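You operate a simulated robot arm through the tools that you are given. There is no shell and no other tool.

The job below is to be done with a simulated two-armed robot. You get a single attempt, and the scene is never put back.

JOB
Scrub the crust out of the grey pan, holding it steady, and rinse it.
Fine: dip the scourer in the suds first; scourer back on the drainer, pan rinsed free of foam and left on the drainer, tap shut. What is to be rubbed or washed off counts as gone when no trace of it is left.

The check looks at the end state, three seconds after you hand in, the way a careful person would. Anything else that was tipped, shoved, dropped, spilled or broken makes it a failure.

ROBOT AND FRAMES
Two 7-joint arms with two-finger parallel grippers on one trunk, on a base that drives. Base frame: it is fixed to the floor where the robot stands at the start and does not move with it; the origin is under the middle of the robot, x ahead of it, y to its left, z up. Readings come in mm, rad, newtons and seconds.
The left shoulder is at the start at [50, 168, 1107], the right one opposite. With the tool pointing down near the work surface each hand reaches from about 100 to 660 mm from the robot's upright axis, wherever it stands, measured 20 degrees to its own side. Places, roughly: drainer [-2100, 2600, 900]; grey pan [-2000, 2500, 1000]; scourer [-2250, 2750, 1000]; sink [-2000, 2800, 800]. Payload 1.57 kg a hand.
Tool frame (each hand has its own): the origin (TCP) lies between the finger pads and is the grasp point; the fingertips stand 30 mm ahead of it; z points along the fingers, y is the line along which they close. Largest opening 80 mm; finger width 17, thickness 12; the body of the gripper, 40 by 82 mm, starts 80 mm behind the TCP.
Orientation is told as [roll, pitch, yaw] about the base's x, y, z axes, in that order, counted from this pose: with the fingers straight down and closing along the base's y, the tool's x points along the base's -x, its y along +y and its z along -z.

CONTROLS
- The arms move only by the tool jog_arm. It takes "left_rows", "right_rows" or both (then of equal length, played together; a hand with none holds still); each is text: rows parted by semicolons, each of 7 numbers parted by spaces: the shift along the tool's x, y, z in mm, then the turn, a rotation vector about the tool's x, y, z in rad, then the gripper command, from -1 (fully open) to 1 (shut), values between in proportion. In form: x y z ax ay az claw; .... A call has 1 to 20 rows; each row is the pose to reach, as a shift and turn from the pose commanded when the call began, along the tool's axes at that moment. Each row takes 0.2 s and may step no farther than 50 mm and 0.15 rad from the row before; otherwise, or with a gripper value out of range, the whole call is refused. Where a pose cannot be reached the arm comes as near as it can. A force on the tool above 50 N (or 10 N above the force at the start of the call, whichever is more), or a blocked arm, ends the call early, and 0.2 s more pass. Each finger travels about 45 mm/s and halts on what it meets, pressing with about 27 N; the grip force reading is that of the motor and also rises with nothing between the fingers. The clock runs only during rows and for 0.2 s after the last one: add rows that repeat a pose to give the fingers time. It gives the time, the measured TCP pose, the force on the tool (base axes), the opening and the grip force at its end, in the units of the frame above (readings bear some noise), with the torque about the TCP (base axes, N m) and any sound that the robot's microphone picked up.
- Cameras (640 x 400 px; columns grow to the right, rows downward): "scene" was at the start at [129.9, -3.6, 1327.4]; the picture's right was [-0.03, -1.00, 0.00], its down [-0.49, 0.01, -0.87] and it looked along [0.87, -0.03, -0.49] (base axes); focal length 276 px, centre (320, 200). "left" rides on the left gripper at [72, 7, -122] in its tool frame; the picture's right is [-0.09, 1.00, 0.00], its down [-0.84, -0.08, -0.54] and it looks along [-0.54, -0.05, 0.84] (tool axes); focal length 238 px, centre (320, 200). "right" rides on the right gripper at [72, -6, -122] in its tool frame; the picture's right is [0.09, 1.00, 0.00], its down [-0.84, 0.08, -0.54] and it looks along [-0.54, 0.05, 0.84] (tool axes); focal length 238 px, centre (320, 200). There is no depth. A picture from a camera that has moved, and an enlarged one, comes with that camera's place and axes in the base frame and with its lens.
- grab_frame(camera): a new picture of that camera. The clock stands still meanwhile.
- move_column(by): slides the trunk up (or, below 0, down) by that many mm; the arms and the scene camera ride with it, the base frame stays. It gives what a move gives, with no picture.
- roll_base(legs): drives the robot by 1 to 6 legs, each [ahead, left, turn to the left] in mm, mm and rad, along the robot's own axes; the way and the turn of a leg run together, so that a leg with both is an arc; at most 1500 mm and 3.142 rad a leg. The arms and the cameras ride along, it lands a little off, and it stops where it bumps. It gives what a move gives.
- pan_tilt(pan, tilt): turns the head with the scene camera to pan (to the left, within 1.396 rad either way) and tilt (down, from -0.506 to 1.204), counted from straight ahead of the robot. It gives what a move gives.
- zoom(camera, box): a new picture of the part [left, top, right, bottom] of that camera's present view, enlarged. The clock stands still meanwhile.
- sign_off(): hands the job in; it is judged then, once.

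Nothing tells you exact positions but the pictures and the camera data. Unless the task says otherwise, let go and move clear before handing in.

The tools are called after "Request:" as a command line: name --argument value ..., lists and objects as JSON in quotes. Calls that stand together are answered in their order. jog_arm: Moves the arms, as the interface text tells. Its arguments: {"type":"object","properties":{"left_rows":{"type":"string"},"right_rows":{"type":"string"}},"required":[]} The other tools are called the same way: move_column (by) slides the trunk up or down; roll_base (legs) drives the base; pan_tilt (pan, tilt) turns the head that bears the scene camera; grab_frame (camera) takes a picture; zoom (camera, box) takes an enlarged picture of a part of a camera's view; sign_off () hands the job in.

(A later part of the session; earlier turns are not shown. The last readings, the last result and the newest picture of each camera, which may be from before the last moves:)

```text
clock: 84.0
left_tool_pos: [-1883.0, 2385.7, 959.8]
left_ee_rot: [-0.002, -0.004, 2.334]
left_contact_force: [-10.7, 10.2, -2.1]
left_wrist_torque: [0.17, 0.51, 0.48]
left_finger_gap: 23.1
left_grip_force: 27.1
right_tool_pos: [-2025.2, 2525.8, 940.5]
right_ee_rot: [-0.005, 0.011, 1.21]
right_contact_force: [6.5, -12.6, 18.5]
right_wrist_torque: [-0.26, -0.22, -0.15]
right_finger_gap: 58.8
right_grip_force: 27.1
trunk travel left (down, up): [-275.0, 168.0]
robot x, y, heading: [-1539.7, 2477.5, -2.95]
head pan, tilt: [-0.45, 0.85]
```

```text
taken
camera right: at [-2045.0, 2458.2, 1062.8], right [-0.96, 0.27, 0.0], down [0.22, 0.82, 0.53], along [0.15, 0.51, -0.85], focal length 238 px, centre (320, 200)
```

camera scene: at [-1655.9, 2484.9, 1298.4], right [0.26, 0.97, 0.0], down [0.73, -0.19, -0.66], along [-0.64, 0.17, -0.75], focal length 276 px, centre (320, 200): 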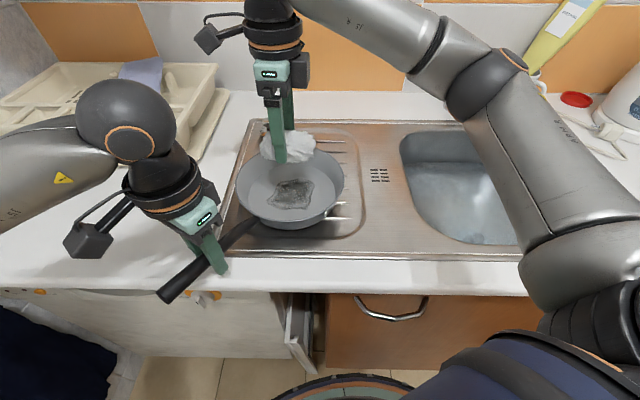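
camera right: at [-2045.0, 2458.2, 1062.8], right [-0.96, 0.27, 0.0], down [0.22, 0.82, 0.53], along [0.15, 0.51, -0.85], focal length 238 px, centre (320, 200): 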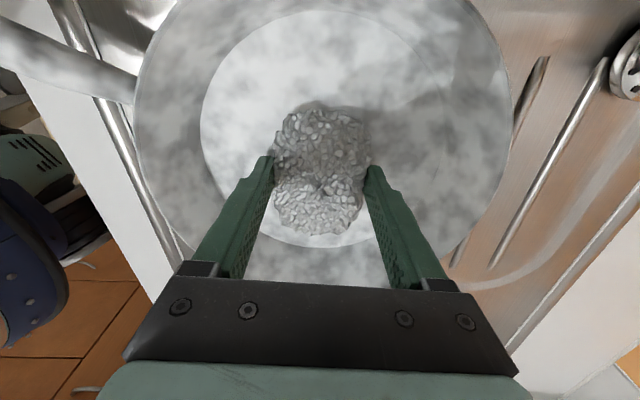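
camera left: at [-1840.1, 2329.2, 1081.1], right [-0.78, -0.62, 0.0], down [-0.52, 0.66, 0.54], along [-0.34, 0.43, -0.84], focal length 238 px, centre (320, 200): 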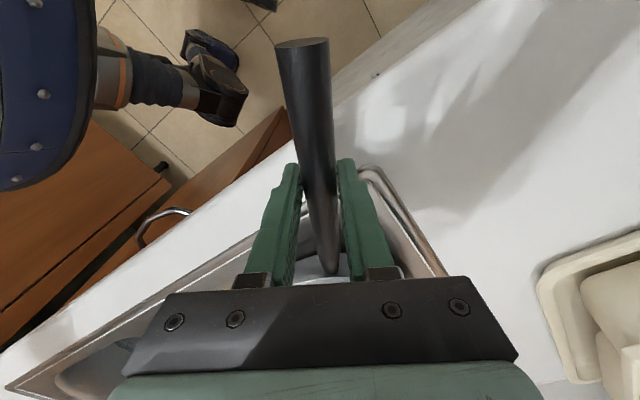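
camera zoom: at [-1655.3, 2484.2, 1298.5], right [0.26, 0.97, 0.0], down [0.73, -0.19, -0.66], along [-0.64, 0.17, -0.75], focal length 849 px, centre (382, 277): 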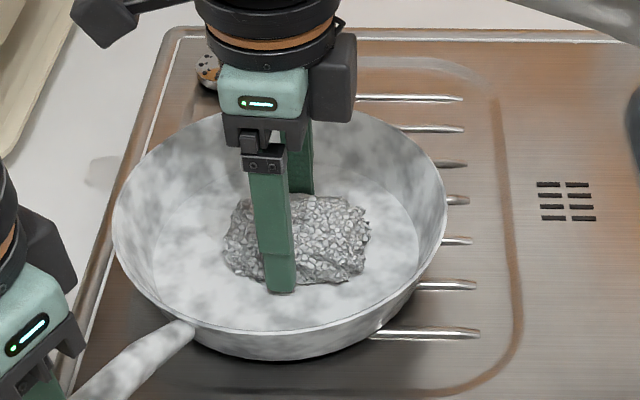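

The pan is now foamy all over, which hides the crust. I'll do a second thorough raster with slightly wider coverage, then lift and inspect.

Request:
jog_arm --right_rows "0 12 0.5 0 0 0 1; 14 16 0.5 0 0 0 1; -14 16 0.5 0 0 0 1; 6 24 0.5 0 0 0 1; -10 22 0.5 0 0 0 1; 14 8 0.5 0 0 0 1; -16 8 0.5 0 0 0 1; 16 0 0.5 0 0 0 1; -16 0 0.5 0 0 0 1; 16 -8 0.5 0 0 0 1; -16 -8 0.5 0 0 0 1; 16 -16 0.5 0 0 0 1; -16 -16 0.5 0 0 0 1; 14 -24 0.5 0 0 0 1; -14 -24 0.5 0 0 0 1; 8 -30 0.5 0 0 0 1; -8 -30 0.5 0 0 0 1; 14 -16 0.5 0 0 0 1; -12 -2 0.5 0 0 0 1; 0 6 0.5 0 0 0 1" --left_rows "0 0 0 0 0 0 1; 0 0 0 0 0 0 1; 0 0 0 0 0 0 1; 0 0 0 0 0 0 1; 0 0 0 0 0 0 1; 0 0 0 0 0 0 1; 0 0 0 0 0 0 1; 0 0 0 0 0 0 1; 0 0 0 0 0 0 1; 0 0 0 0 0 0 1; 0 0 0 0 0 0 1; 0 0 0 0 0 0 1; 0 0 0 0 0 0 1; 0 0 0 0 0 0 1; 0 0 0 0 0 0 1; 0 0 0 0 0 0 1; 0 0 0 0 0 0 1; 0 0 0 0 0 0 1; 0 0 0 0 0 0 1; 0 0 0 0 0 0 1"

Request:
zoom --camera "scene" --box '[220, 110, 380, 240]'

```text
clock: 88.2
left_tool_pos: [-1885.4, 2385.3, 959.7]
left_ee_rot: [0.0, 0.002, 2.335]
left_contact_force: [0.8, -1.0, -0.4]
left_wrist_torque: [-0.22, -0.14, 0.08]
left_finger_gap: 22.5
left_grip_force: 27.1
right_tool_pos: [-2030.1, 2530.4, 939.4]
right_ee_rot: [-0.007, 0.005, 1.207]
right_contact_force: [-0.3, -0.4, -0.6]
right_wrist_torque: [-0.01, -0.01, 0.01]
right_finger_gap: 58.5
right_grip_force: 27.2
trunk travel left (down, up): [-275.0, 168.0]
robot x, y, heading: [-1539.8, 2474.4, -2.947]
head pan, tilt: [-0.45, 0.85]
```

```text
3.08 times, centred on (300, 175) of scene
camera zoom: at [-1656.0, 2484.8, 1298.4], right [0.26, 0.97, 0.0], down [0.73, -0.19, -0.66], along [-0.64, 0.17, -0.75], focal length 849 px, centre (382, 277)
```

zoom: 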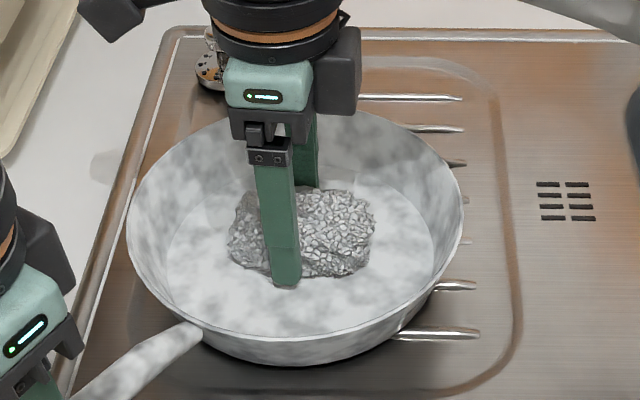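

Contact force has dropped to zero, so the scourer may have slid up slightly in the grip. I'll lower gently to find the floor again.

Request:
jog_arm --right_rows "0 0 1.5 0 0 0 1; 0 0 3 0 0 0 1; 0 0 3 0 0 0 1" --left_rows "0 0 0 0 0 0 1; 0 0 0 0 0 0 1; 0 0 0 0 0 0 1"

Request:
grab_frame --camera "right"

```text
clock: 89.0
left_tool_pos: [-1884.0, 2385.7, 959.6]
left_ee_rot: [-0.001, 0.001, 2.333]
left_contact_force: [-3.5, 2.5, -1.8]
left_wrist_torque: [-0.5, -0.49, 0.03]
left_finger_gap: 22.5
left_grip_force: 27.0
right_tool_pos: [-2030.5, 2529.3, 937.9]
right_ee_rot: [-0.004, 0.01, 1.207]
right_contact_force: [1.0, -0.3, 18.0]
right_wrist_torque: [0.34, -0.01, 0.02]
right_finger_gap: 58.6
right_grip_force: 27.1
trunk travel left (down, up): [-275.0, 168.0]
robot x, y, heading: [-1541.0, 2475.4, -2.956]
head pan, tilt: [-0.45, 0.85]
```

```text
taken
camera right: at [-2049.8, 2462.0, 1061.3], right [-0.96, 0.27, 0.0], down [0.22, 0.82, 0.53], along [0.15, 0.51, -0.85], focal length 238 px, centre (320, 200)
```

right: 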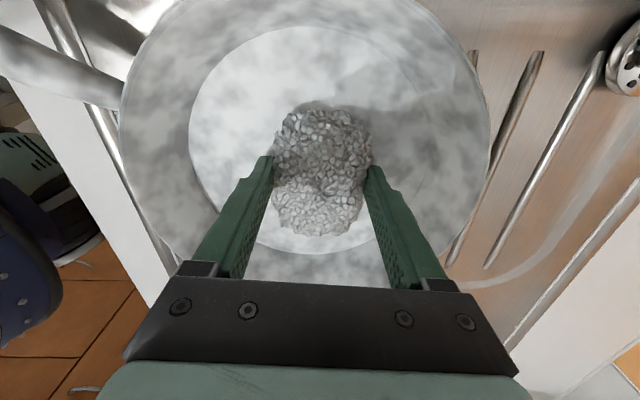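

Contact is back at 18 N. I'll scrub again over the whole area, centred on the pan.

Request:
jog_arm --right_rows "14 0 0 0 0 0 1; -14 2 0 0 0 0 1; 12 8 0 0 0 0 1; -12 10 0 0 0 0 1; 6 15 0 0 0 0 1; -8 14 0 0 0 0 1; 14 4 0 0 0 0 1; -16 -4 0 0 0 0 1; 16 -8 0 0 0 0 1; -16 -12 0 0 0 0 1; 16 -16 0 0 0 0 1; -16 -20 0 0 0 0 1; 16 -24 0 0 0 0 1; -14 -28 0 0 0 0 1; 12 -32 0 0 0 0 1; -10 -36 0 0 0 0 1; 10 -36 0 0 0 0 1; -12 -26 0 0 0 0 1; 12 -16 0 0 0 0 1; 0 -8 0 0 0 0 1" --left_rows "0 0 0 0 0 0 1; 0 0 0 0 0 0 1; 0 0 0 0 0 0 1; 0 0 0 0 0 0 1; 0 0 0 0 0 0 1; 0 0 0 0 0 0 1; 0 0 0 0 0 0 1; 0 0 0 0 0 0 1; 0 0 0 0 0 0 1; 0 0 0 0 0 0 1; 0 0 0 0 0 0 1; 0 0 0 0 0 0 1; 0 0 0 0 0 0 1; 0 0 0 0 0 0 1; 0 0 0 0 0 0 1; 0 0 0 0 0 0 1; 0 0 0 0 0 0 1; 0 0 0 0 0 0 1; 0 0 0 0 0 0 1; 0 0 0 0 0 0 1"

Request:
zoom --camera "scene" --box '[220, 110, 380, 240]'

```text
clock: 93.2
left_tool_pos: [-1884.9, 2386.0, 959.7]
left_ee_rot: [-0.002, -0.004, 2.333]
left_contact_force: [-8.2, 10.0, -0.1]
left_wrist_torque: [0.09, 0.32, 0.39]
left_finger_gap: 23.3
left_grip_force: 27.4
right_tool_pos: [-2022.1, 2523.0, 934.8]
right_ee_rot: [-0.004, 0.012, 1.21]
right_contact_force: [5.7, -12.9, 18.7]
right_wrist_torque: [-0.25, -0.17, -0.11]
right_finger_gap: 58.7
right_grip_force: 27.2
trunk travel left (down, up): [-275.0, 168.0]
robot x, y, heading: [-1536.8, 2472.4, -2.952]
head pan, tilt: [-0.45, 0.85]
```

```text
3.08 times, centred on (300, 175) of scene
camera zoom: at [-1655.2, 2484.2, 1298.5], right [0.26, 0.97, 0.0], down [0.73, -0.19, -0.66], along [-0.64, 0.17, -0.75], focal length 849 px, centre (382, 277)
```

zoom: 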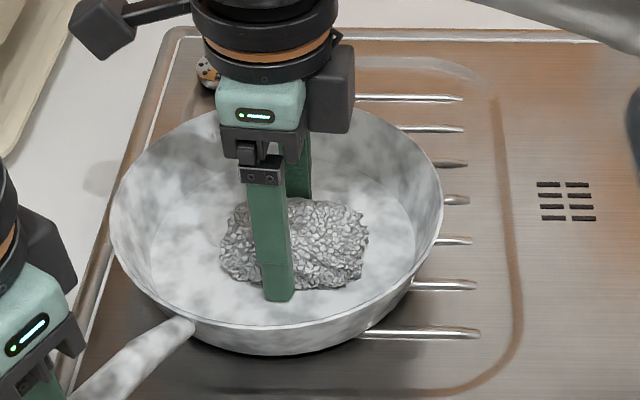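

Good firm contact throughout. I'll lift the scourer clear and inspect the pan floor under the foam.

Request:
jog_arm --right_rows "0 0 -40 0 0 0 1; 0 0 -80 0 0 0 1; 0 20 -110 0 0 0 1; -20 60 -115 0 0 0 1; -50 95 -115 0 0 0 1; -85 125 -115 0 0 0 1; -85 125 -115 0 0 0 1"

Request:
grab_frame --camera "scene"

Request:
zoom --camera "scene" --box '[220, 120, 360, 240]'

Request:
grab_frame --camera "left"

```text
clock: 94.8
left_tool_pos: [-1884.6, 2386.1, 958.5]
left_ee_rot: [-0.001, 0.0, 2.331]
left_contact_force: [-1.9, -0.6, 0.1]
left_wrist_torque: [-0.11, 0.01, 0.14]
left_finger_gap: 22.2
left_grip_force: 27.4
right_tool_pos: [-2109.2, 2652.0, 1050.2]
right_ee_rot: [-0.006, 0.005, 1.206]
right_contact_force: [-0.2, 0.6, 0.3]
right_wrist_torque: [0.0, 0.04, -0.02]
right_finger_gap: 58.8
right_grip_force: 26.6
trunk travel left (down, up): [-275.0, 168.0]
robot x, y, heading: [-1543.5, 2472.9, -2.958]
head pan, tilt: [-0.45, 0.85]
```

```text
taken
camera scene: at [-1656.1, 2484.9, 1298.4], right [0.26, 0.97, 0.0], down [0.73, -0.19, -0.66], along [-0.64, 0.17, -0.75], focal length 276 px, centre (320, 200)
```

scene: 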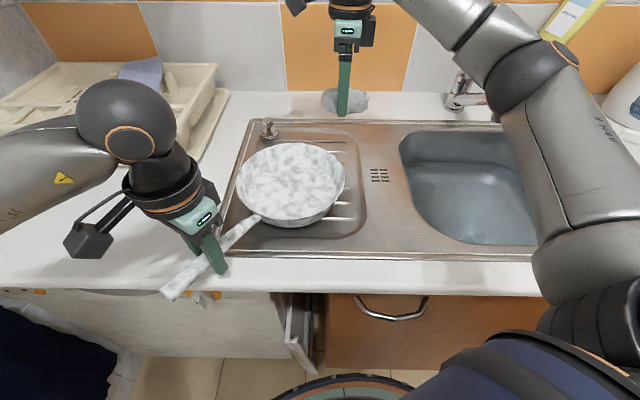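

```text
3.33 times, centred on (290, 180) of scene
camera zoom: at [-1656.1, 2484.9, 1298.4], right [0.26, 0.97, 0.0], down [0.73, -0.19, -0.66], along [-0.64, 0.17, -0.75], focal length 920 px, centre (420, 267)
```

zoom: 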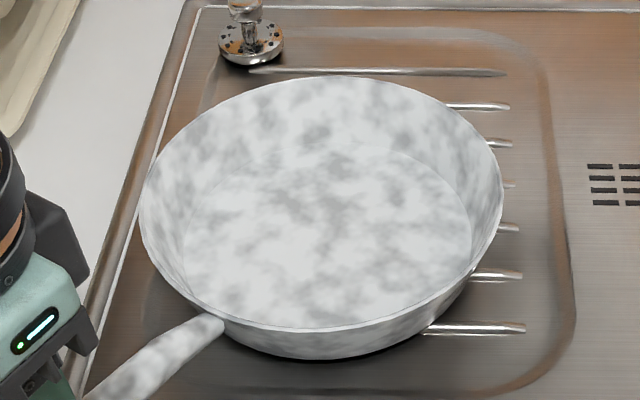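

```text
taken
camera left: at [-1840.1, 2329.4, 1080.9], right [-0.78, -0.62, 0.0], down [-0.52, 0.66, 0.54], along [-0.34, 0.43, -0.84], focal length 238 px, centre (320, 200)
```

left: 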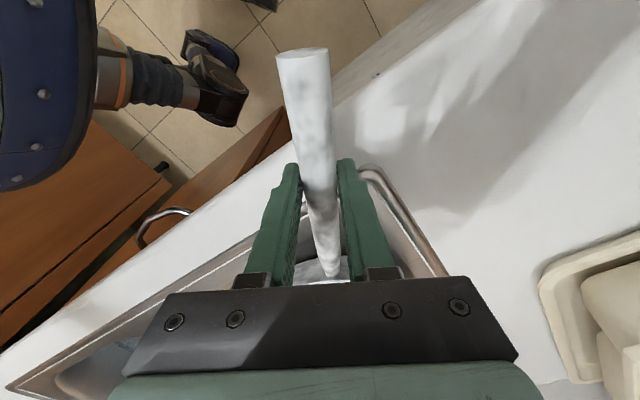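

The pan is evenly foamed with no crust blob showing. I'll now put the scourer back in its spot on the drainer, lowering until it just touches.

Request:
jog_arm --right_rows "-1 22 10 0 0 0 1; -2 45 25 0 0 0 1; -3.7 68.8 50 0 0 0 1; -3.7 68.8 75 0 0 0 1; -3.7 68.8 98 0 0 0 1; -3.7 68.8 108 0 0 0 1; -3.7 68.8 108 0 0 0 1"

Request:
grab_frame --camera "right"

```text
clock: 96.4
left_tool_pos: [-1885.4, 2384.1, 958.7]
left_ee_rot: [-0.002, 0.0, 2.333]
left_contact_force: [0.2, -1.4, -0.6]
left_wrist_torque: [-0.21, -0.13, 0.13]
left_finger_gap: 22.4
left_grip_force: 26.8
right_tool_pos: [-2171.8, 2678.3, 940.2]
right_ee_rot: [-0.006, 0.005, 1.207]
right_contact_force: [-0.3, 0.7, -0.3]
right_wrist_torque: [0.0, 0.01, 0.01]
right_finger_gap: 58.8
right_grip_force: 26.9
trunk travel left (down, up): [-275.0, 168.0]
robot x, y, heading: [-1541.8, 2473.1, -2.95]
head pan, tilt: [-0.45, 0.85]
```

```text
taken
camera right: at [-2191.9, 2610.9, 1062.6], right [-0.96, 0.27, -0.01], down [0.22, 0.81, 0.54], along [0.15, 0.52, -0.84], focal length 238 px, centre (320, 200)
```

right: 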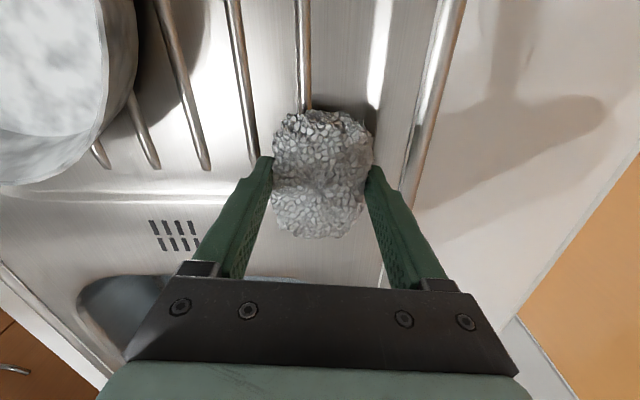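

Request:
jog_arm --right_rows "0 0 2 0 0 0 1; 0 0 4 0 0 0 1; 0 0 5 0 0 0 1; 0 0 5 0 0 0 1"

```text
clock: 97.4
left_tool_pos: [-1884.7, 2384.4, 959.8]
left_ee_rot: [-0.002, -0.001, 2.331]
left_contact_force: [-1.2, -1.1, 1.0]
left_wrist_torque: [-0.2, -0.08, 0.16]
left_finger_gap: 22.4
left_grip_force: 27.4
right_tool_pos: [-2172.2, 2679.3, 935.4]
right_ee_rot: [-0.007, 0.008, 1.208]
right_contact_force: [1.0, -0.1, -0.6]
right_wrist_torque: [0.0, -0.03, -0.03]
right_finger_gap: 58.4
right_grip_force: 26.7
trunk travel left (down, up): [-275.0, 168.0]
robot x, y, heading: [-1537.2, 2471.8, -2.953]
head pan, tilt: [-0.45, 0.85]
```

Request:
jog_arm --right_rows "0 0 2 0 0 0 1; 0 0 4 0 0 0 1; 0 0 4 0 0 0 1"

```text
clock: 98.2
left_tool_pos: [-1884.5, 2386.3, 960.1]
left_ee_rot: [-0.003, 0.002, 2.333]
left_contact_force: [-0.4, -0.8, -0.4]
left_wrist_torque: [-0.12, -0.07, 0.18]
left_finger_gap: 22.6
left_grip_force: 27.3
right_tool_pos: [-2172.2, 2678.7, 932.4]
right_ee_rot: [-0.007, 0.007, 1.207]
right_contact_force: [0.3, -1.0, -0.6]
right_wrist_torque: [-0.02, -0.03, 0.01]
right_finger_gap: 58.6
right_grip_force: 26.5
trunk travel left (down, up): [-275.0, 168.0]
robot x, y, heading: [-1540.9, 2471.8, -2.954]
head pan, tilt: [-0.45, 0.85]
```

Request:
jog_arm --right_rows "0 0 1.5 0 0 0 1; 0 0 2.5 0 0 0 1; 0 0 2.5 0 0 0 1"

```text
clock: 99.0
left_tool_pos: [-1884.6, 2386.0, 958.0]
left_ee_rot: [-0.001, 0.001, 2.332]
left_contact_force: [-1.9, 0.0, 1.0]
left_wrist_torque: [-0.14, -0.1, 0.08]
left_finger_gap: 22.5
left_grip_force: 27.2
right_tool_pos: [-2171.0, 2679.1, 930.7]
right_ee_rot: [-0.005, 0.005, 1.208]
right_contact_force: [-1.6, 0.8, 4.5]
right_wrist_torque: [-0.06, 0.19, -0.01]
right_finger_gap: 58.7
right_grip_force: 26.7
trunk travel left (down, up): [-275.0, 168.0]
robot x, y, heading: [-1541.6, 2472.1, -2.953]
head pan, tilt: [-0.45, 0.85]
```

Touching at 4.5 N. I'll release the scourer and lift the right hand clear.

Request:
jog_arm --right_rows "0 0 0 0 0 0 -0.6; 0 0 0 0 0 0 -1; 0 0 0 0 0 0 -1; 0 0 -30 0 0 0 -1; 0 0 -60 0 0 0 -1; 0 -15 -95 0 0 0 -1; 0 -30 -130 0 0 0 -1; 0 -30 -130 0 0 0 -1"

Request:
grab_frame --camera "right"

Request:
grab_frame --camera "scene"

```text
clock: 100.8
left_tool_pos: [-1884.9, 2386.6, 959.4]
left_ee_rot: [-0.003, -0.002, 2.331]
left_contact_force: [-0.1, -1.8, 1.5]
left_wrist_torque: [-0.09, -0.04, 0.04]
left_finger_gap: 22.3
left_grip_force: 26.7
right_tool_pos: [-2143.5, 2668.8, 1062.0]
right_ee_rot: [-0.006, 0.007, 1.207]
right_contact_force: [0.1, 0.8, -0.1]
right_wrist_torque: [0.0, 0.0, -0.02]
right_finger_gap: 79.7
right_grip_force: 0.0
trunk travel left (down, up): [-275.0, 168.0]
robot x, y, heading: [-1541.8, 2475.8, -2.951]
head pan, tilt: [-0.45, 0.85]
```

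```text
taken
camera right: at [-2163.8, 2601.3, 1185.6], right [-0.96, 0.27, -0.01], down [0.22, 0.81, 0.54], along [0.15, 0.52, -0.84], focal length 238 px, centre (320, 200)
```

right: 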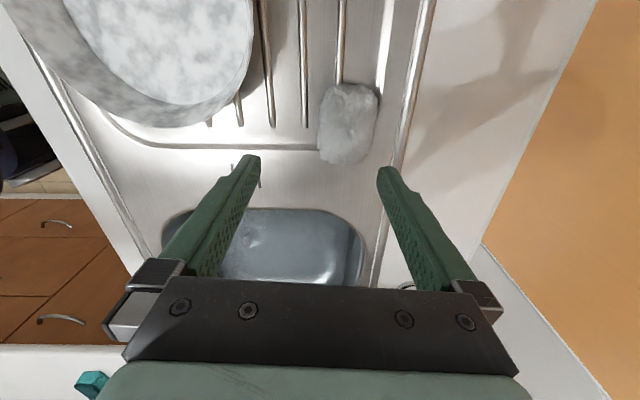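

```text
taken
camera scene: at [-1655.7, 2484.7, 1298.4], right [0.26, 0.97, 0.0], down [0.73, -0.19, -0.66], along [-0.64, 0.17, -0.75], focal length 276 px, centre (320, 200)
```

scene: 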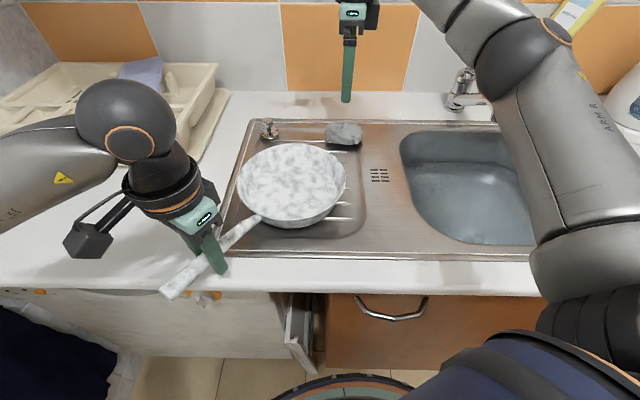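

The scourer is back on the drainer. Now I'll test-lift the pan a little with the left hand to see whether the grip holds it level.

Request:
jog_arm --left_rows "0 0 -8 0 0 0 1; 0 0 -16 0 0 0 1; 0 0 -24 0 0 0 1; 0 0 -24 0 0 0 1; 0 0 -24 0 0 0 1"

Request:
zoom --camera "scene" --box '[140, 110, 380, 310]'

Request:
grab_frame --camera "left"

```text
clock: 102.0
left_tool_pos: [-1886.2, 2387.2, 982.0]
left_ee_rot: [-0.002, -0.003, 2.331]
left_contact_force: [0.2, -0.7, -3.7]
left_wrist_torque: [-0.41, -0.41, -0.01]
left_finger_gap: 22.3
left_grip_force: 26.9
right_tool_pos: [-2145.4, 2669.9, 1063.1]
right_ee_rot: [-0.007, 0.004, 1.208]
right_contact_force: [-0.5, 0.2, 0.7]
right_wrist_torque: [-0.01, -0.01, 0.03]
right_finger_gap: 80.0
right_grip_force: 0.1
trunk travel left (down, up): [-275.0, 168.0]
robot x, y, heading: [-1541.0, 2471.6, -2.952]
head pan, tilt: [-0.45, 0.85]
```

```text
2.00 times, centred on (260, 210) of scene
camera zoom: at [-1656.2, 2484.9, 1298.4], right [0.26, 0.97, 0.0], down [0.73, -0.19, -0.66], along [-0.64, 0.17, -0.75], focal length 552 px, centre (440, 180)
```

zoom: 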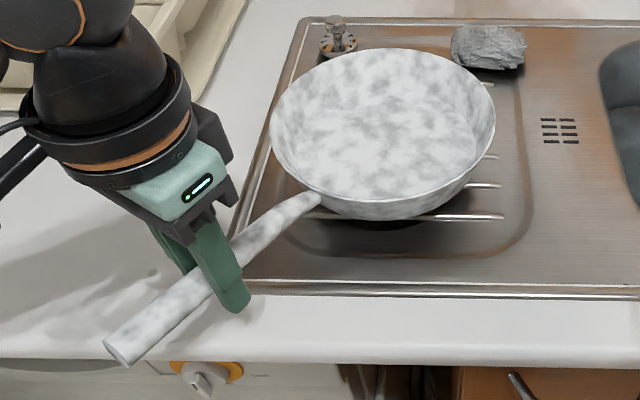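

```text
taken
camera left: at [-1840.8, 2330.9, 1104.1], right [-0.78, -0.62, 0.0], down [-0.52, 0.66, 0.54], along [-0.34, 0.43, -0.84], focal length 238 px, centre (320, 200)
```

left: 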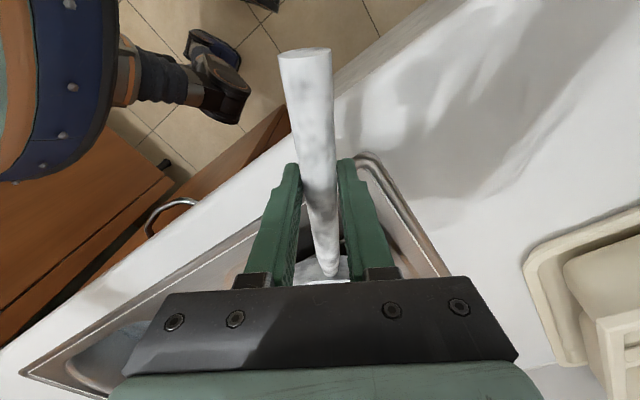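

The pan weighs only about 0.4 kg and the left grip holds it level. For the rinse I'll shift the base right so the pan comes over the bowl; first I'll pull the right hand back and up so it stays clear of the tap.

Request:
jog_arm --right_rows "-3.6 -34.6 -17.4 0 0 0 -1; -7.2 -69.2 -34.8 0 0 0 -1; -10.8 -103.8 -52.2 0 0 0 -1; -14.4 -138.4 -69.6 0 0 0 -1; -17.8 -173 -87 0 0 0 -1; -17.8 -173 -87 0 0 0 -1" --left_rows "0 0 -6 0 0 0 1; 0 0 -12 0 0 0 1; 0 0 -18 0 0 0 1; 0 0 -24 0 0 0 1; 0 0 -30 0 0 0 1; 0 0 -30 0 0 0 1"

Request:
grab_frame --camera "scene"

```text
clock: 103.4
left_tool_pos: [-1884.7, 2388.2, 1011.1]
left_ee_rot: [0.0, 0.0, 2.332]
left_contact_force: [-0.7, 1.3, -3.8]
left_wrist_torque: [-0.46, -0.42, 0.04]
left_finger_gap: 22.2
left_grip_force: 26.9
right_tool_pos: [-1976.2, 2625.9, 1147.3]
right_ee_rot: [-0.006, 0.006, 1.208]
right_contact_force: [0.3, 0.5, 0.2]
right_wrist_torque: [0.0, -0.04, -0.01]
right_finger_gap: 80.0
right_grip_force: 0.1
trunk travel left (down, up): [-275.0, 168.0]
robot x, y, heading: [-1540.7, 2472.1, -2.952]
head pan, tilt: [-0.45, 0.85]
```

```text
taken
camera scene: at [-1656.3, 2484.9, 1298.3], right [0.26, 0.97, 0.0], down [0.73, -0.19, -0.66], along [-0.64, 0.17, -0.75], focal length 276 px, centre (320, 200)
```

scene: 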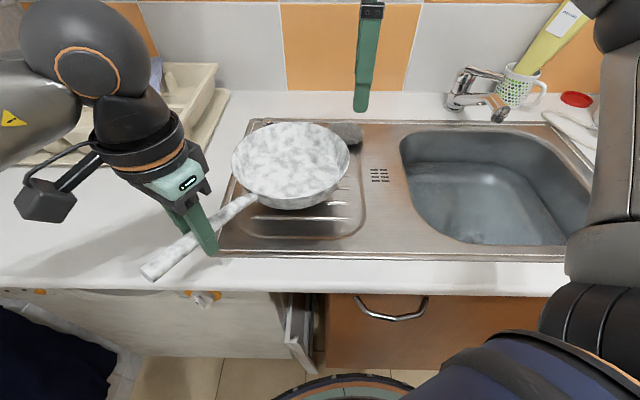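

The pan is held level in the air and the tap is now in clear view; I'll zoom on the tap.

Request:
zoom --camera "scene" --box '[420, 40, 580, 140]'

Request:
grab_frame --camera "right"

```text
4.00 times, centred on (500, 90) of scene
camera zoom: at [-1656.3, 2484.9, 1298.3], right [0.26, 0.97, 0.0], down [0.73, -0.19, -0.66], along [-0.64, 0.17, -0.75], focal length 1103 px, centre (-400, 640)
```

zoom: 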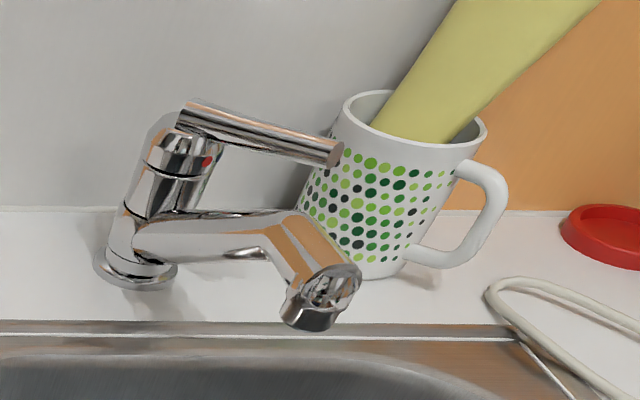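

```text
taken
camera right: at [-1996.3, 2557.5, 1270.6], right [-0.96, 0.27, -0.01], down [0.22, 0.81, 0.54], along [0.15, 0.52, -0.84], focal length 238 px, centre (320, 200)
```

right: 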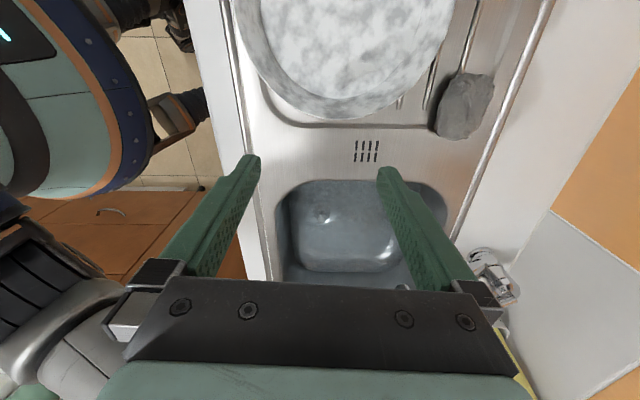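

I place the tap outlet near [-2068, 2990, 963] and the lever tip near [-2142, 3041, 1013]. With the pan held clear, I'll drive 300 mm to the right along the counter.

Request:
roll_base --legs '[[-132, -269, 0]]'

Request:
grab_frame --camera "scene"

```text
clock: 106.3
left_tool_pos: [-1809.1, 2675.6, 1011.7]
left_ee_rot: [-0.003, 0.002, 2.335]
left_contact_force: [-0.1, -0.5, -3.6]
left_wrist_torque: [-0.4, -0.36, -0.01]
left_finger_gap: 21.9
left_grip_force: 27.0
right_tool_pos: [-1901.3, 2913.1, 1147.8]
right_ee_rot: [-0.008, 0.006, 1.212]
right_contact_force: [0.6, 0.1, 0.1]
right_wrist_torque: [-0.04, -0.02, 0.03]
right_finger_gap: 80.0
right_grip_force: 0.0
trunk travel left (down, up): [-275.0, 168.0]
robot x, y, heading: [-1468.1, 2759.5, -2.946]
head pan, tilt: [-0.45, 0.85]
```

```text
taken
camera scene: at [-1580.7, 2773.3, 1298.4], right [0.25, 0.97, 0.0], down [0.73, -0.19, -0.66], along [-0.64, 0.17, -0.75], focal length 276 px, centre (320, 200)
```

scene: 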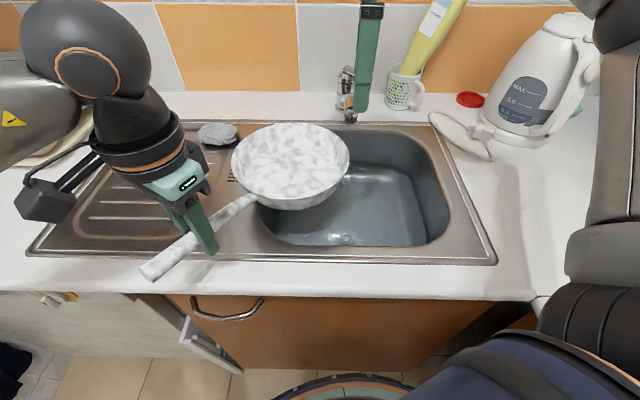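

The pan is over the bowl area with everything clear. Next I'll bring the right hand toward the tap lever, pitching it to point forward with the fingers one above the other so they can straddle the lever.

Request:
jog_arm --right_rows "-6 14.4 6.4 -0.129 0.0262 -0.0262 -1; -12.3 28.8 12.8 -0.258 0.0523 -0.0523 -1; -18.4 43.2 19.2 -0.387 0.0785 -0.0785 -1; -24.5 57.6 25.6 -0.516 0.1046 -0.1046 -1; -30.6 72 32 -0.645 0.1308 -0.1308 -1; -36.8 86.4 38.4 -0.774 0.1569 -0.1569 -1; -42.9 100.8 44.8 -0.903 0.1831 -0.1831 -1; -49 115.2 51.2 -1.032 0.2092 -0.2092 -1; -55.1 129.6 57.6 -1.161 0.2354 -0.2354 -1; -61.3 144 64 -1.29 0.2615 -0.2615 -1; -67.4 158.4 70.4 -1.419 0.2877 -0.2877 -1; -73.5 172.9 77 -1.548 0.3138 -0.3138 -1; -73.5 172.9 77 -1.548 0.3138 -0.3138 -1" --left_rows "0 0 0 0 0 0 1; 0 0 0 0 0 0 1; 0 0 0 0 0 0 1; 0 0 0 0 0 0 1; 0 0 0 0 0 0 1; 0 0 0 0 0 0 1; 0 0 0 0 0 0 1; 0 0 0 0 0 0 1; 0 0 0 0 0 0 1; 0 0 0 0 0 0 1; 0 0 0 0 0 0 1; 0 0 0 0 0 0 1; 0 0 0 0 0 0 1"

Request:
grab_frame --camera "scene"

Request:
grab_frame --camera "right"

```text
clock: 109.1
left_tool_pos: [-1809.9, 2675.7, 1011.3]
left_ee_rot: [-0.002, 0.002, 2.335]
left_contact_force: [-0.5, 0.1, -3.7]
left_wrist_torque: [-0.45, -0.38, -0.03]
left_finger_gap: 22.5
left_grip_force: 27.3
right_tool_pos: [-2020.8, 3025.6, 1079.0]
right_ee_rot: [1.371, 0.042, 1.567]
right_contact_force: [-0.2, 0.0, -0.3]
right_wrist_torque: [0.03, 0.01, 0.0]
right_finger_gap: 80.1
right_grip_force: 0.0
right hand out of reach, approached as far as the arm can: row 11, 12, 13
trunk travel left (down, up): [-275.0, 168.0]
robot x, y, heading: [-1462.7, 2759.7, -2.949]
head pan, tilt: [-0.45, 0.85]
```

```text
taken
camera scene: at [-1580.8, 2773.1, 1298.4], right [0.25, 0.97, 0.0], down [0.73, -0.19, -0.66], along [-0.64, 0.17, -0.75], focal length 276 px, centre (320, 200)
```

scene: 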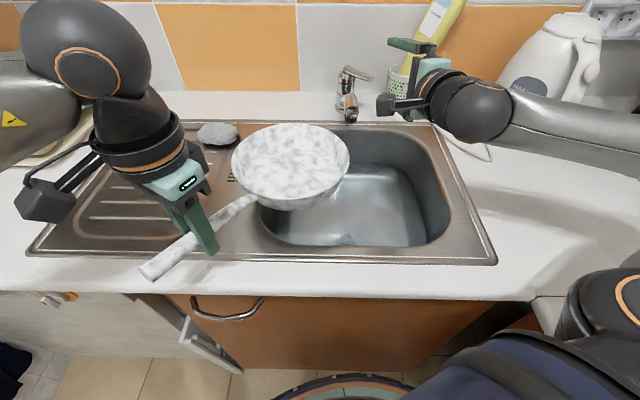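

```text
taken
camera right: at [-1899.6, 2954.8, 1100.4], right [-0.2, -0.05, 0.98], down [0.52, 0.84, 0.15], along [-0.83, 0.54, -0.14], focal length 238 px, centre (320, 200)
```

right: 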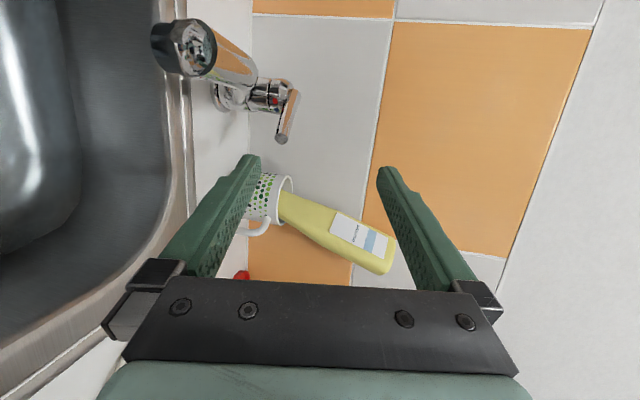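

The fingers now point at the tap, and the lever tip again works out at about [-2142, 3040, 1013]. I'll zoom on the tap once more to fix the outlet position.

Request:
zoom --camera "scene" --box '[310, 50, 430, 130]'

Request:
zoom --camera "right" --box '[140, 0, 320, 160]'

```text
5.00 times, centred on (370, 90) of scene
camera zoom: at [-1580.8, 2773.1, 1298.4], right [0.25, 0.97, 0.0], down [0.73, -0.19, -0.66], along [-0.64, 0.17, -0.75], focal length 1379 px, centre (70, 750)
```

zoom: 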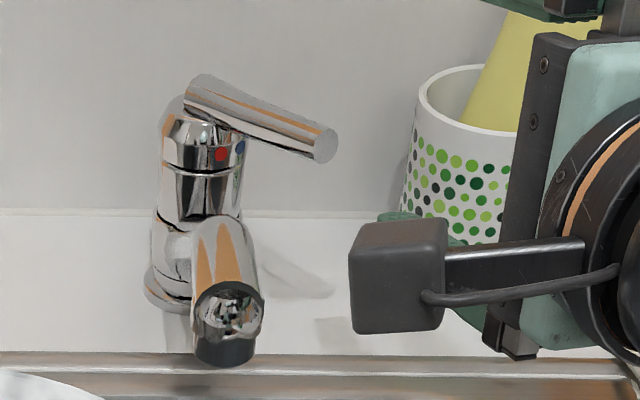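

```text
2.50 times, centred on (230, 80) of right
camera zoom: at [-1899.6, 2954.8, 1100.4], right [-0.2, -0.05, 0.98], down [0.52, 0.84, 0.15], along [-0.83, 0.54, -0.14], focal length 596 px, centre (545, 500)
```

zoom: 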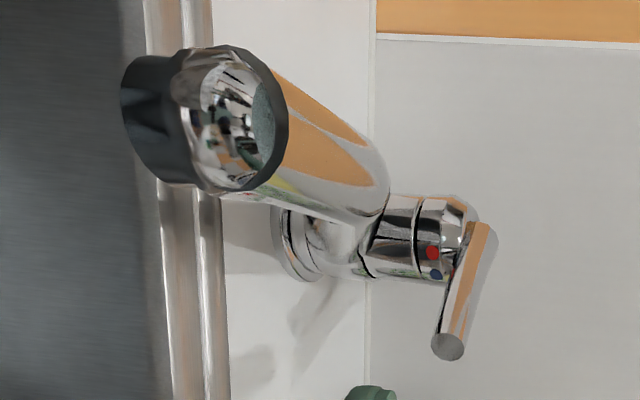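

Triangulating with the wider baseline, the outlet is near [-2041, 2960, 980] and the lever tip near [-2143, 3042, 1012]. I'll bring the right hand level in front of the lever with a part-open gripper.

Request:
jog_arm --right_rows "-4.8 -17 27 0 0 0 -0.5; -9.6 -34 54 0 0 0 -0.1; -14.4 -51.5 80.8 0 0 0 -0.1; -14.4 -51.5 80.8 0 0 0 -0.1"

Request:
grab_frame --camera "right"

Request:
zoom --camera "scene" --box '[310, 40, 450, 140]'

```text
clock: 110.1
left_tool_pos: [-1809.5, 2675.3, 1011.4]
left_ee_rot: [-0.001, 0.002, 2.333]
left_contact_force: [-0.2, 0.4, -3.4]
left_wrist_torque: [-0.43, -0.42, -0.02]
left_finger_gap: 22.5
left_grip_force: 27.1
right_tool_pos: [-2028.0, 3027.5, 1071.9]
right_ee_rot: [1.369, 0.041, 1.568]
right_contact_force: [-0.1, -0.2, 0.0]
right_wrist_torque: [0.02, 0.05, 0.0]
right_finger_gap: 43.6
right_grip_force: 0.1
right hand out of reach, approached as far as the arm can: row 1, 2, 3, 4
trunk travel left (down, up): [-275.0, 168.0]
robot x, y, heading: [-1463.3, 2763.6, -2.945]
head pan, tilt: [-0.45, 0.85]
```

```text
taken
camera right: at [-1907.4, 2956.5, 1093.5], right [-0.2, -0.05, 0.98], down [0.52, 0.84, 0.15], along [-0.83, 0.54, -0.14], focal length 238 px, centre (320, 200)
```

right: 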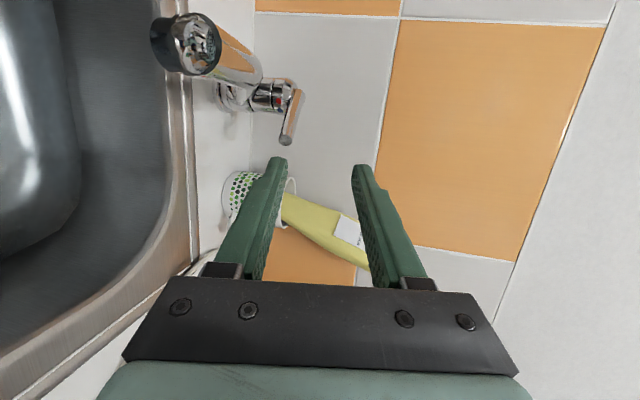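

```text
4.00 times, centred on (380, 90) of scene
camera zoom: at [-1580.8, 2773.1, 1298.4], right [0.25, 0.97, 0.0], down [0.73, -0.19, -0.66], along [-0.64, 0.17, -0.75], focal length 1103 px, centre (80, 640)
```

zoom: 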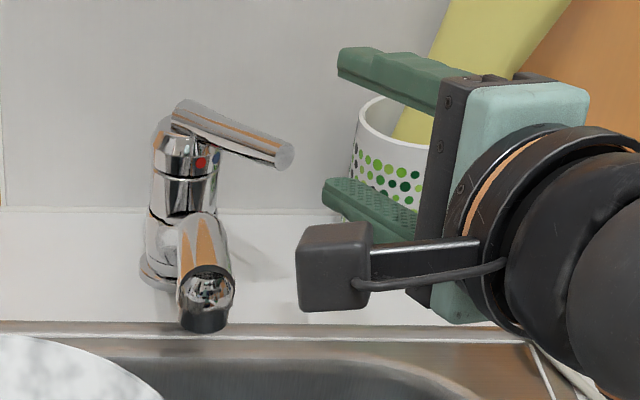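

The arm is at a joint limit pointing this way, since the forearm comes in from the right. I'll swing the hand so it points more to the left, which suits the forearm better, and test again.

Request:
jog_arm --right_rows "0 0 0 0.005 0.127 -0.026 -0.1; 0 0 0 0.01 0.255 -0.052 -0.1; 0 0 0 0.015 0.382 -0.077 -0.1; 0 0 0 0.02 0.51 -0.103 -0.1; 0 0 0 0.025 0.637 -0.129 -0.1; 0 0 0 0.025 0.637 -0.129 -0.1"

Request:
grab_frame --camera "right"

Request:
grab_frame --camera "scene"

```text
clock: 111.5
left_tool_pos: [-1808.6, 2675.2, 1011.4]
left_ee_rot: [-0.002, 0.003, 2.336]
left_contact_force: [0.3, 0.8, -2.9]
left_wrist_torque: [-0.46, -0.38, 0.01]
left_finger_gap: 22.2
left_grip_force: 27.1
right_tool_pos: [-2021.9, 3033.0, 1074.1]
right_ee_rot: [1.376, 0.041, 2.219]
right_contact_force: [-0.1, 0.8, 0.5]
right_wrist_torque: [0.02, -0.01, 0.01]
right_finger_gap: 44.1
right_grip_force: 0.0
trunk travel left (down, up): [-275.0, 168.0]
robot x, y, heading: [-1468.9, 2764.1, -2.952]
head pan, tilt: [-0.45, 0.85]
```

```text
taken
camera right: at [-1884.5, 3050.3, 1094.2], right [-0.12, -0.16, 0.98], down [-0.1, 0.98, 0.15], along [-0.99, -0.08, -0.14], focal length 238 px, centre (320, 200)
```

right: 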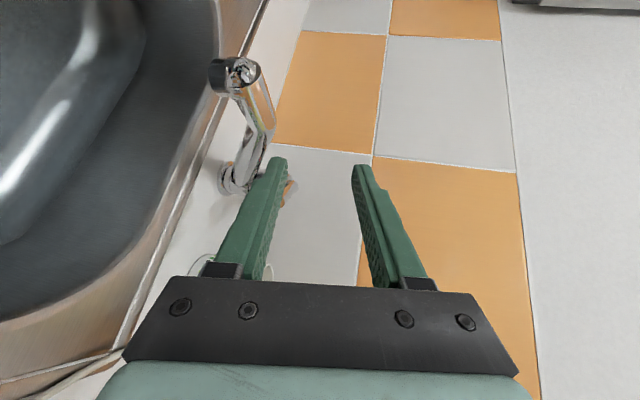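

```text
taken
camera scene: at [-1580.7, 2773.1, 1298.4], right [0.25, 0.97, 0.0], down [0.73, -0.19, -0.66], along [-0.64, 0.17, -0.75], focal length 276 px, centre (320, 200)
```

scene: 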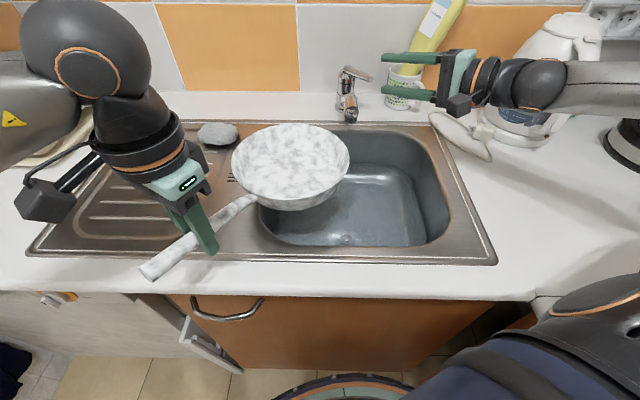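

This orientation reaches, but it would bring the forearm close to the kettle as I advance. A better way is to pinch the lever tip from above-front, so I'll rotate the hand to a forward-tilted downward pose in place, rising slightly.

Request:
jog_arm --right_rows "0.1 3.5 -0.7 0.0657 0.0268 -0.1253 -0.1; 0.3 7.1 -1.5 0.1314 0.0536 -0.2507 -0.1; 0.4 10.6 -2.2 0.1971 0.0804 -0.376 -0.1; 0.5 14.2 -2.9 0.2628 0.1072 -0.5014 -0.1; 0.7 17.7 -3.6 0.3285 0.134 -0.6267 -0.1; 0.8 21.3 -4.4 0.3943 0.1607 -0.7521 -0.1; 1 24.8 -5.1 0.46 0.1875 -0.8774 -0.1; 1.1 28.4 -5.8 0.5257 0.2143 -1.0028 -0.1; 1.2 31.9 -6.5 0.5914 0.2411 -1.1281 -0.1; 1.4 35.5 -7.3 0.6571 0.2679 -1.2535 -0.1; 1.5 39 -8 0.7228 0.2947 -1.3788 -0.1; 1.5 39 -8 0.7228 0.2947 -1.3788 -0.1"

Request:
grab_frame --camera "right"

Request:
grab_frame --camera "scene"

```text
clock: 114.1
left_tool_pos: [-1808.9, 2674.3, 1010.5]
left_ee_rot: [-0.001, 0.0, 2.334]
left_contact_force: [-0.5, 0.2, -3.4]
left_wrist_torque: [-0.44, -0.41, 0.0]
left_finger_gap: 22.4
left_grip_force: 27.2
right_tool_pos: [-2005.0, 3029.7, 1115.6]
right_ee_rot: [0.482, -0.74, -3.108]
right_contact_force: [0.2, -0.8, 0.1]
right_wrist_torque: [-0.02, 0.0, 0.01]
right_finger_gap: 44.3
right_grip_force: 0.0
right hand out of reach, approached as far as the arm can: row 8, 9, 10, 11, 12
trunk travel left (down, up): [-275.0, 168.0]
robot x, y, heading: [-1464.3, 2761.1, -2.949]
head pan, tilt: [-0.45, 0.85]
```

```text
taken
camera right: at [-1883.6, 3094.9, 1144.3], right [0.41, -0.87, 0.28], down [-0.28, 0.17, 0.95], along [-0.87, -0.46, -0.17], focal length 238 px, centre (320, 200)
```

right: 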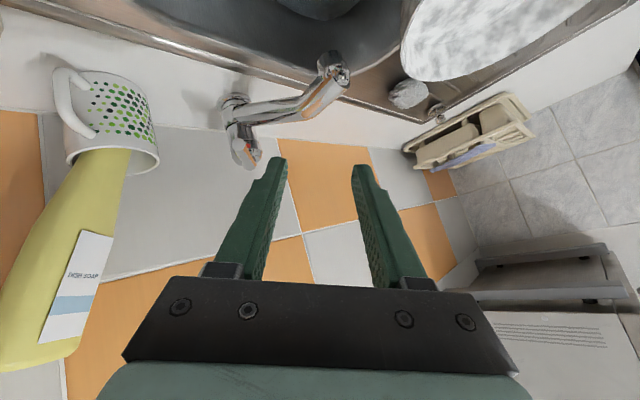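

```text
taken
camera scene: at [-1581.5, 2773.0, 1298.2], right [0.25, 0.97, 0.0], down [0.73, -0.19, -0.66], along [-0.64, 0.17, -0.75], focal length 276 px, centre (320, 200)
```

scene: 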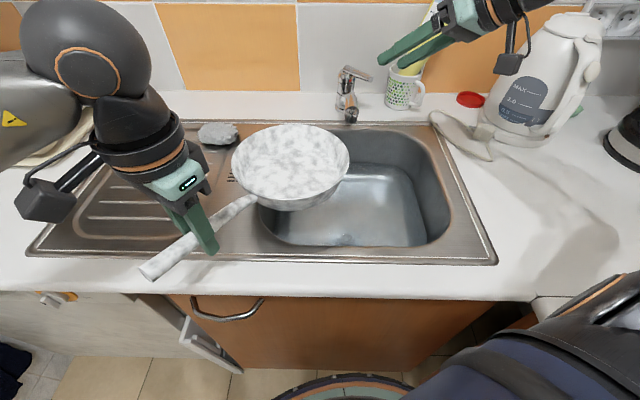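

The hand got most of the way round. I'll finish the remaining rotation while moving toward a point just above and in front of the lever tip.

Request:
jog_arm --right_rows "-9.9 -19.4 22.1 0.066 0.024 -0.057 -0.1; -19.8 -38.8 44.2 0.1325 0.048 -0.1135 -0.1; -29.7 -58.1 66.3 0.199 0.072 -0.17 -0.1; -39.6 -77.5 88.4 0.265 0.096 -0.227 -0.1; -39.6 -77.5 88.4 0.265 0.096 -0.227 -0.1"

Request:
grab_frame --camera "right"

Request:
grab_frame --camera "scene"

```text
clock: 115.3
left_tool_pos: [-1809.0, 2673.6, 1011.9]
left_ee_rot: [-0.003, 0.001, 2.335]
left_contact_force: [0.0, 0.0, -3.5]
left_wrist_torque: [-0.42, -0.38, 0.0]
left_finger_gap: 22.4
left_grip_force: 26.9
right_tool_pos: [-2109.9, 3036.7, 1083.5]
right_ee_rot: [0.15, -0.832, -2.807]
right_contact_force: [-0.9, 0.7, 0.0]
right_wrist_torque: [-0.01, 0.03, -0.01]
right_finger_gap: 43.7
right_grip_force: 0.0
right hand out of reach, approached as far as the arm can: row 1, 2, 3, 4, 5
trunk travel left (down, up): [-275.0, 168.0]
robot x, y, heading: [-1465.2, 2763.8, -2.946]
head pan, tilt: [-0.45, 0.85]
```

```text
taken
camera right: at [-1988.7, 3105.3, 1111.7], right [0.48, -0.87, 0.03], down [-0.15, -0.05, 0.99], along [-0.86, -0.48, -0.15], focal length 238 px, centre (320, 200)
```

right: 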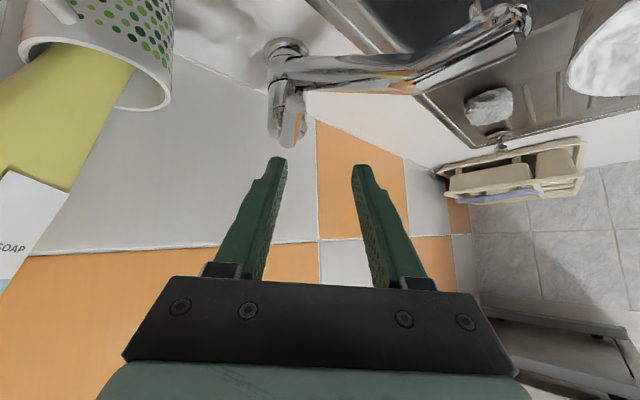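

```text
taken
camera scene: at [-1580.2, 2772.6, 1298.5], right [0.25, 0.97, 0.0], down [0.73, -0.19, -0.66], along [-0.64, 0.17, -0.75], focal length 276 px, centre (320, 200)
```

scene: 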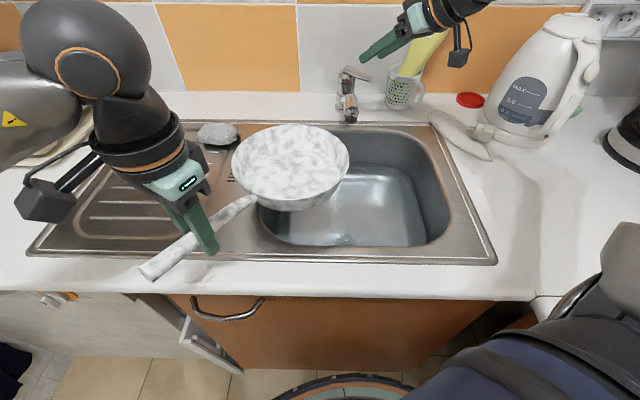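

Request:
zoom --camera "right" --box '[200, 20, 360, 180]'

Request:
zoom --camera "scene" --box '[310, 20, 450, 130]'

```text
2.50 times, centred on (280, 100) of right
camera zoom: at [-1988.7, 3105.3, 1111.7], right [0.48, -0.87, 0.03], down [-0.15, -0.05, 0.99], along [-0.86, -0.48, -0.15], focal length 596 px, centre (420, 450)
```

zoom: 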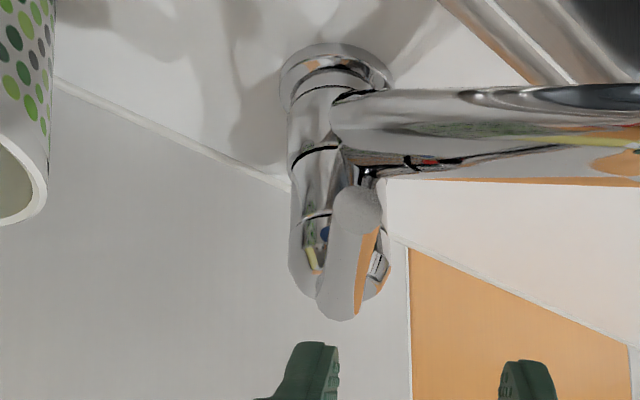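

```text
3.64 times, centred on (380, 75) of scene
camera zoom: at [-1580.2, 2772.6, 1298.5], right [0.25, 0.97, 0.0], down [0.73, -0.19, -0.66], along [-0.64, 0.17, -0.75], focal length 1003 px, centre (102, 654)
```

zoom: 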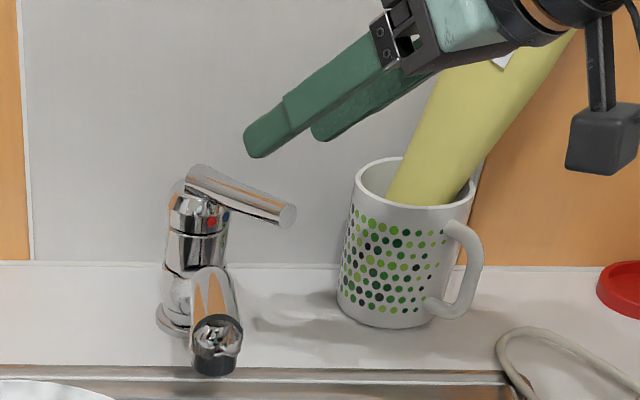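

Three views now agree that the lever tip is at about [-2143, 3039, 1011]. I'll align the fingers with it and advance so the lever lies between the pads, keeping the fingertips above the spout.

Request:
jog_arm --right_rows "13 -12 0 0 0 0 0; 26 -24.4 0 0 0 0 0; 26 -24.4 20 0 0 0 0; 26 -24.4 40 0 0 0 0; 26 -24.4 40 0 0 0 0"

Request:
zoom --camera "right" --box '[200, 20, 440, 200]'

Request:
zoom --camera "scene" --box '[310, 20, 450, 130]'

```text
clock: 116.5
left_tool_pos: [-1808.5, 2673.8, 1012.1]
left_ee_rot: [-0.002, 0.004, 2.336]
left_contact_force: [0.3, 0.1, -2.9]
left_wrist_torque: [-0.43, -0.39, 0.0]
left_finger_gap: 22.2
left_grip_force: 26.8
right_tool_pos: [-2129.2, 3047.0, 1034.9]
right_ee_rot: [0.148, -0.833, -2.81]
right_contact_force: [-0.3, 0.0, 0.1]
right_wrist_torque: [0.0, 0.0, 0.01]
right_finger_gap: 39.8
right_grip_force: 0.0
trunk travel left (down, up): [-275.0, 168.0]
robot x, y, heading: [-1466.0, 2760.9, -2.952]
head pan, tilt: [-0.45, 0.85]
```

```text
2.22 times, centred on (320, 110) of right
camera zoom: at [-2007.8, 3115.9, 1063.3], right [0.48, -0.87, 0.03], down [-0.15, -0.05, 0.99], along [-0.86, -0.48, -0.16], focal length 530 px, centre (320, 400)
```

zoom: 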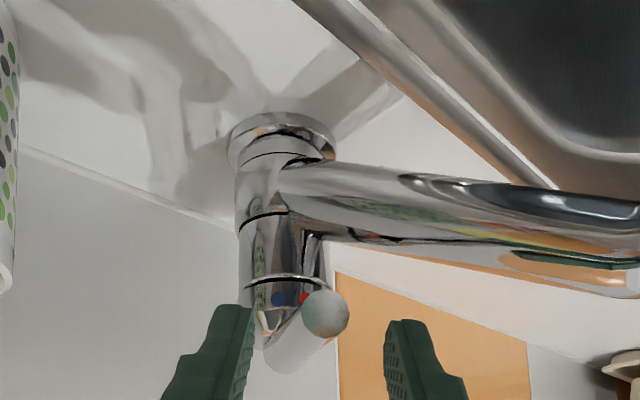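

```text
3.64 times, centred on (380, 75) of scene
camera zoom: at [-1580.7, 2773.1, 1298.4], right [0.25, 0.97, 0.0], down [0.73, -0.19, -0.66], along [-0.64, 0.17, -0.75], focal length 1003 px, centre (102, 654)
```

zoom: 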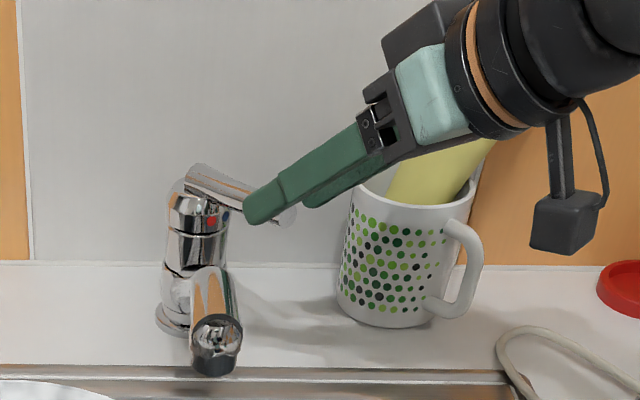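

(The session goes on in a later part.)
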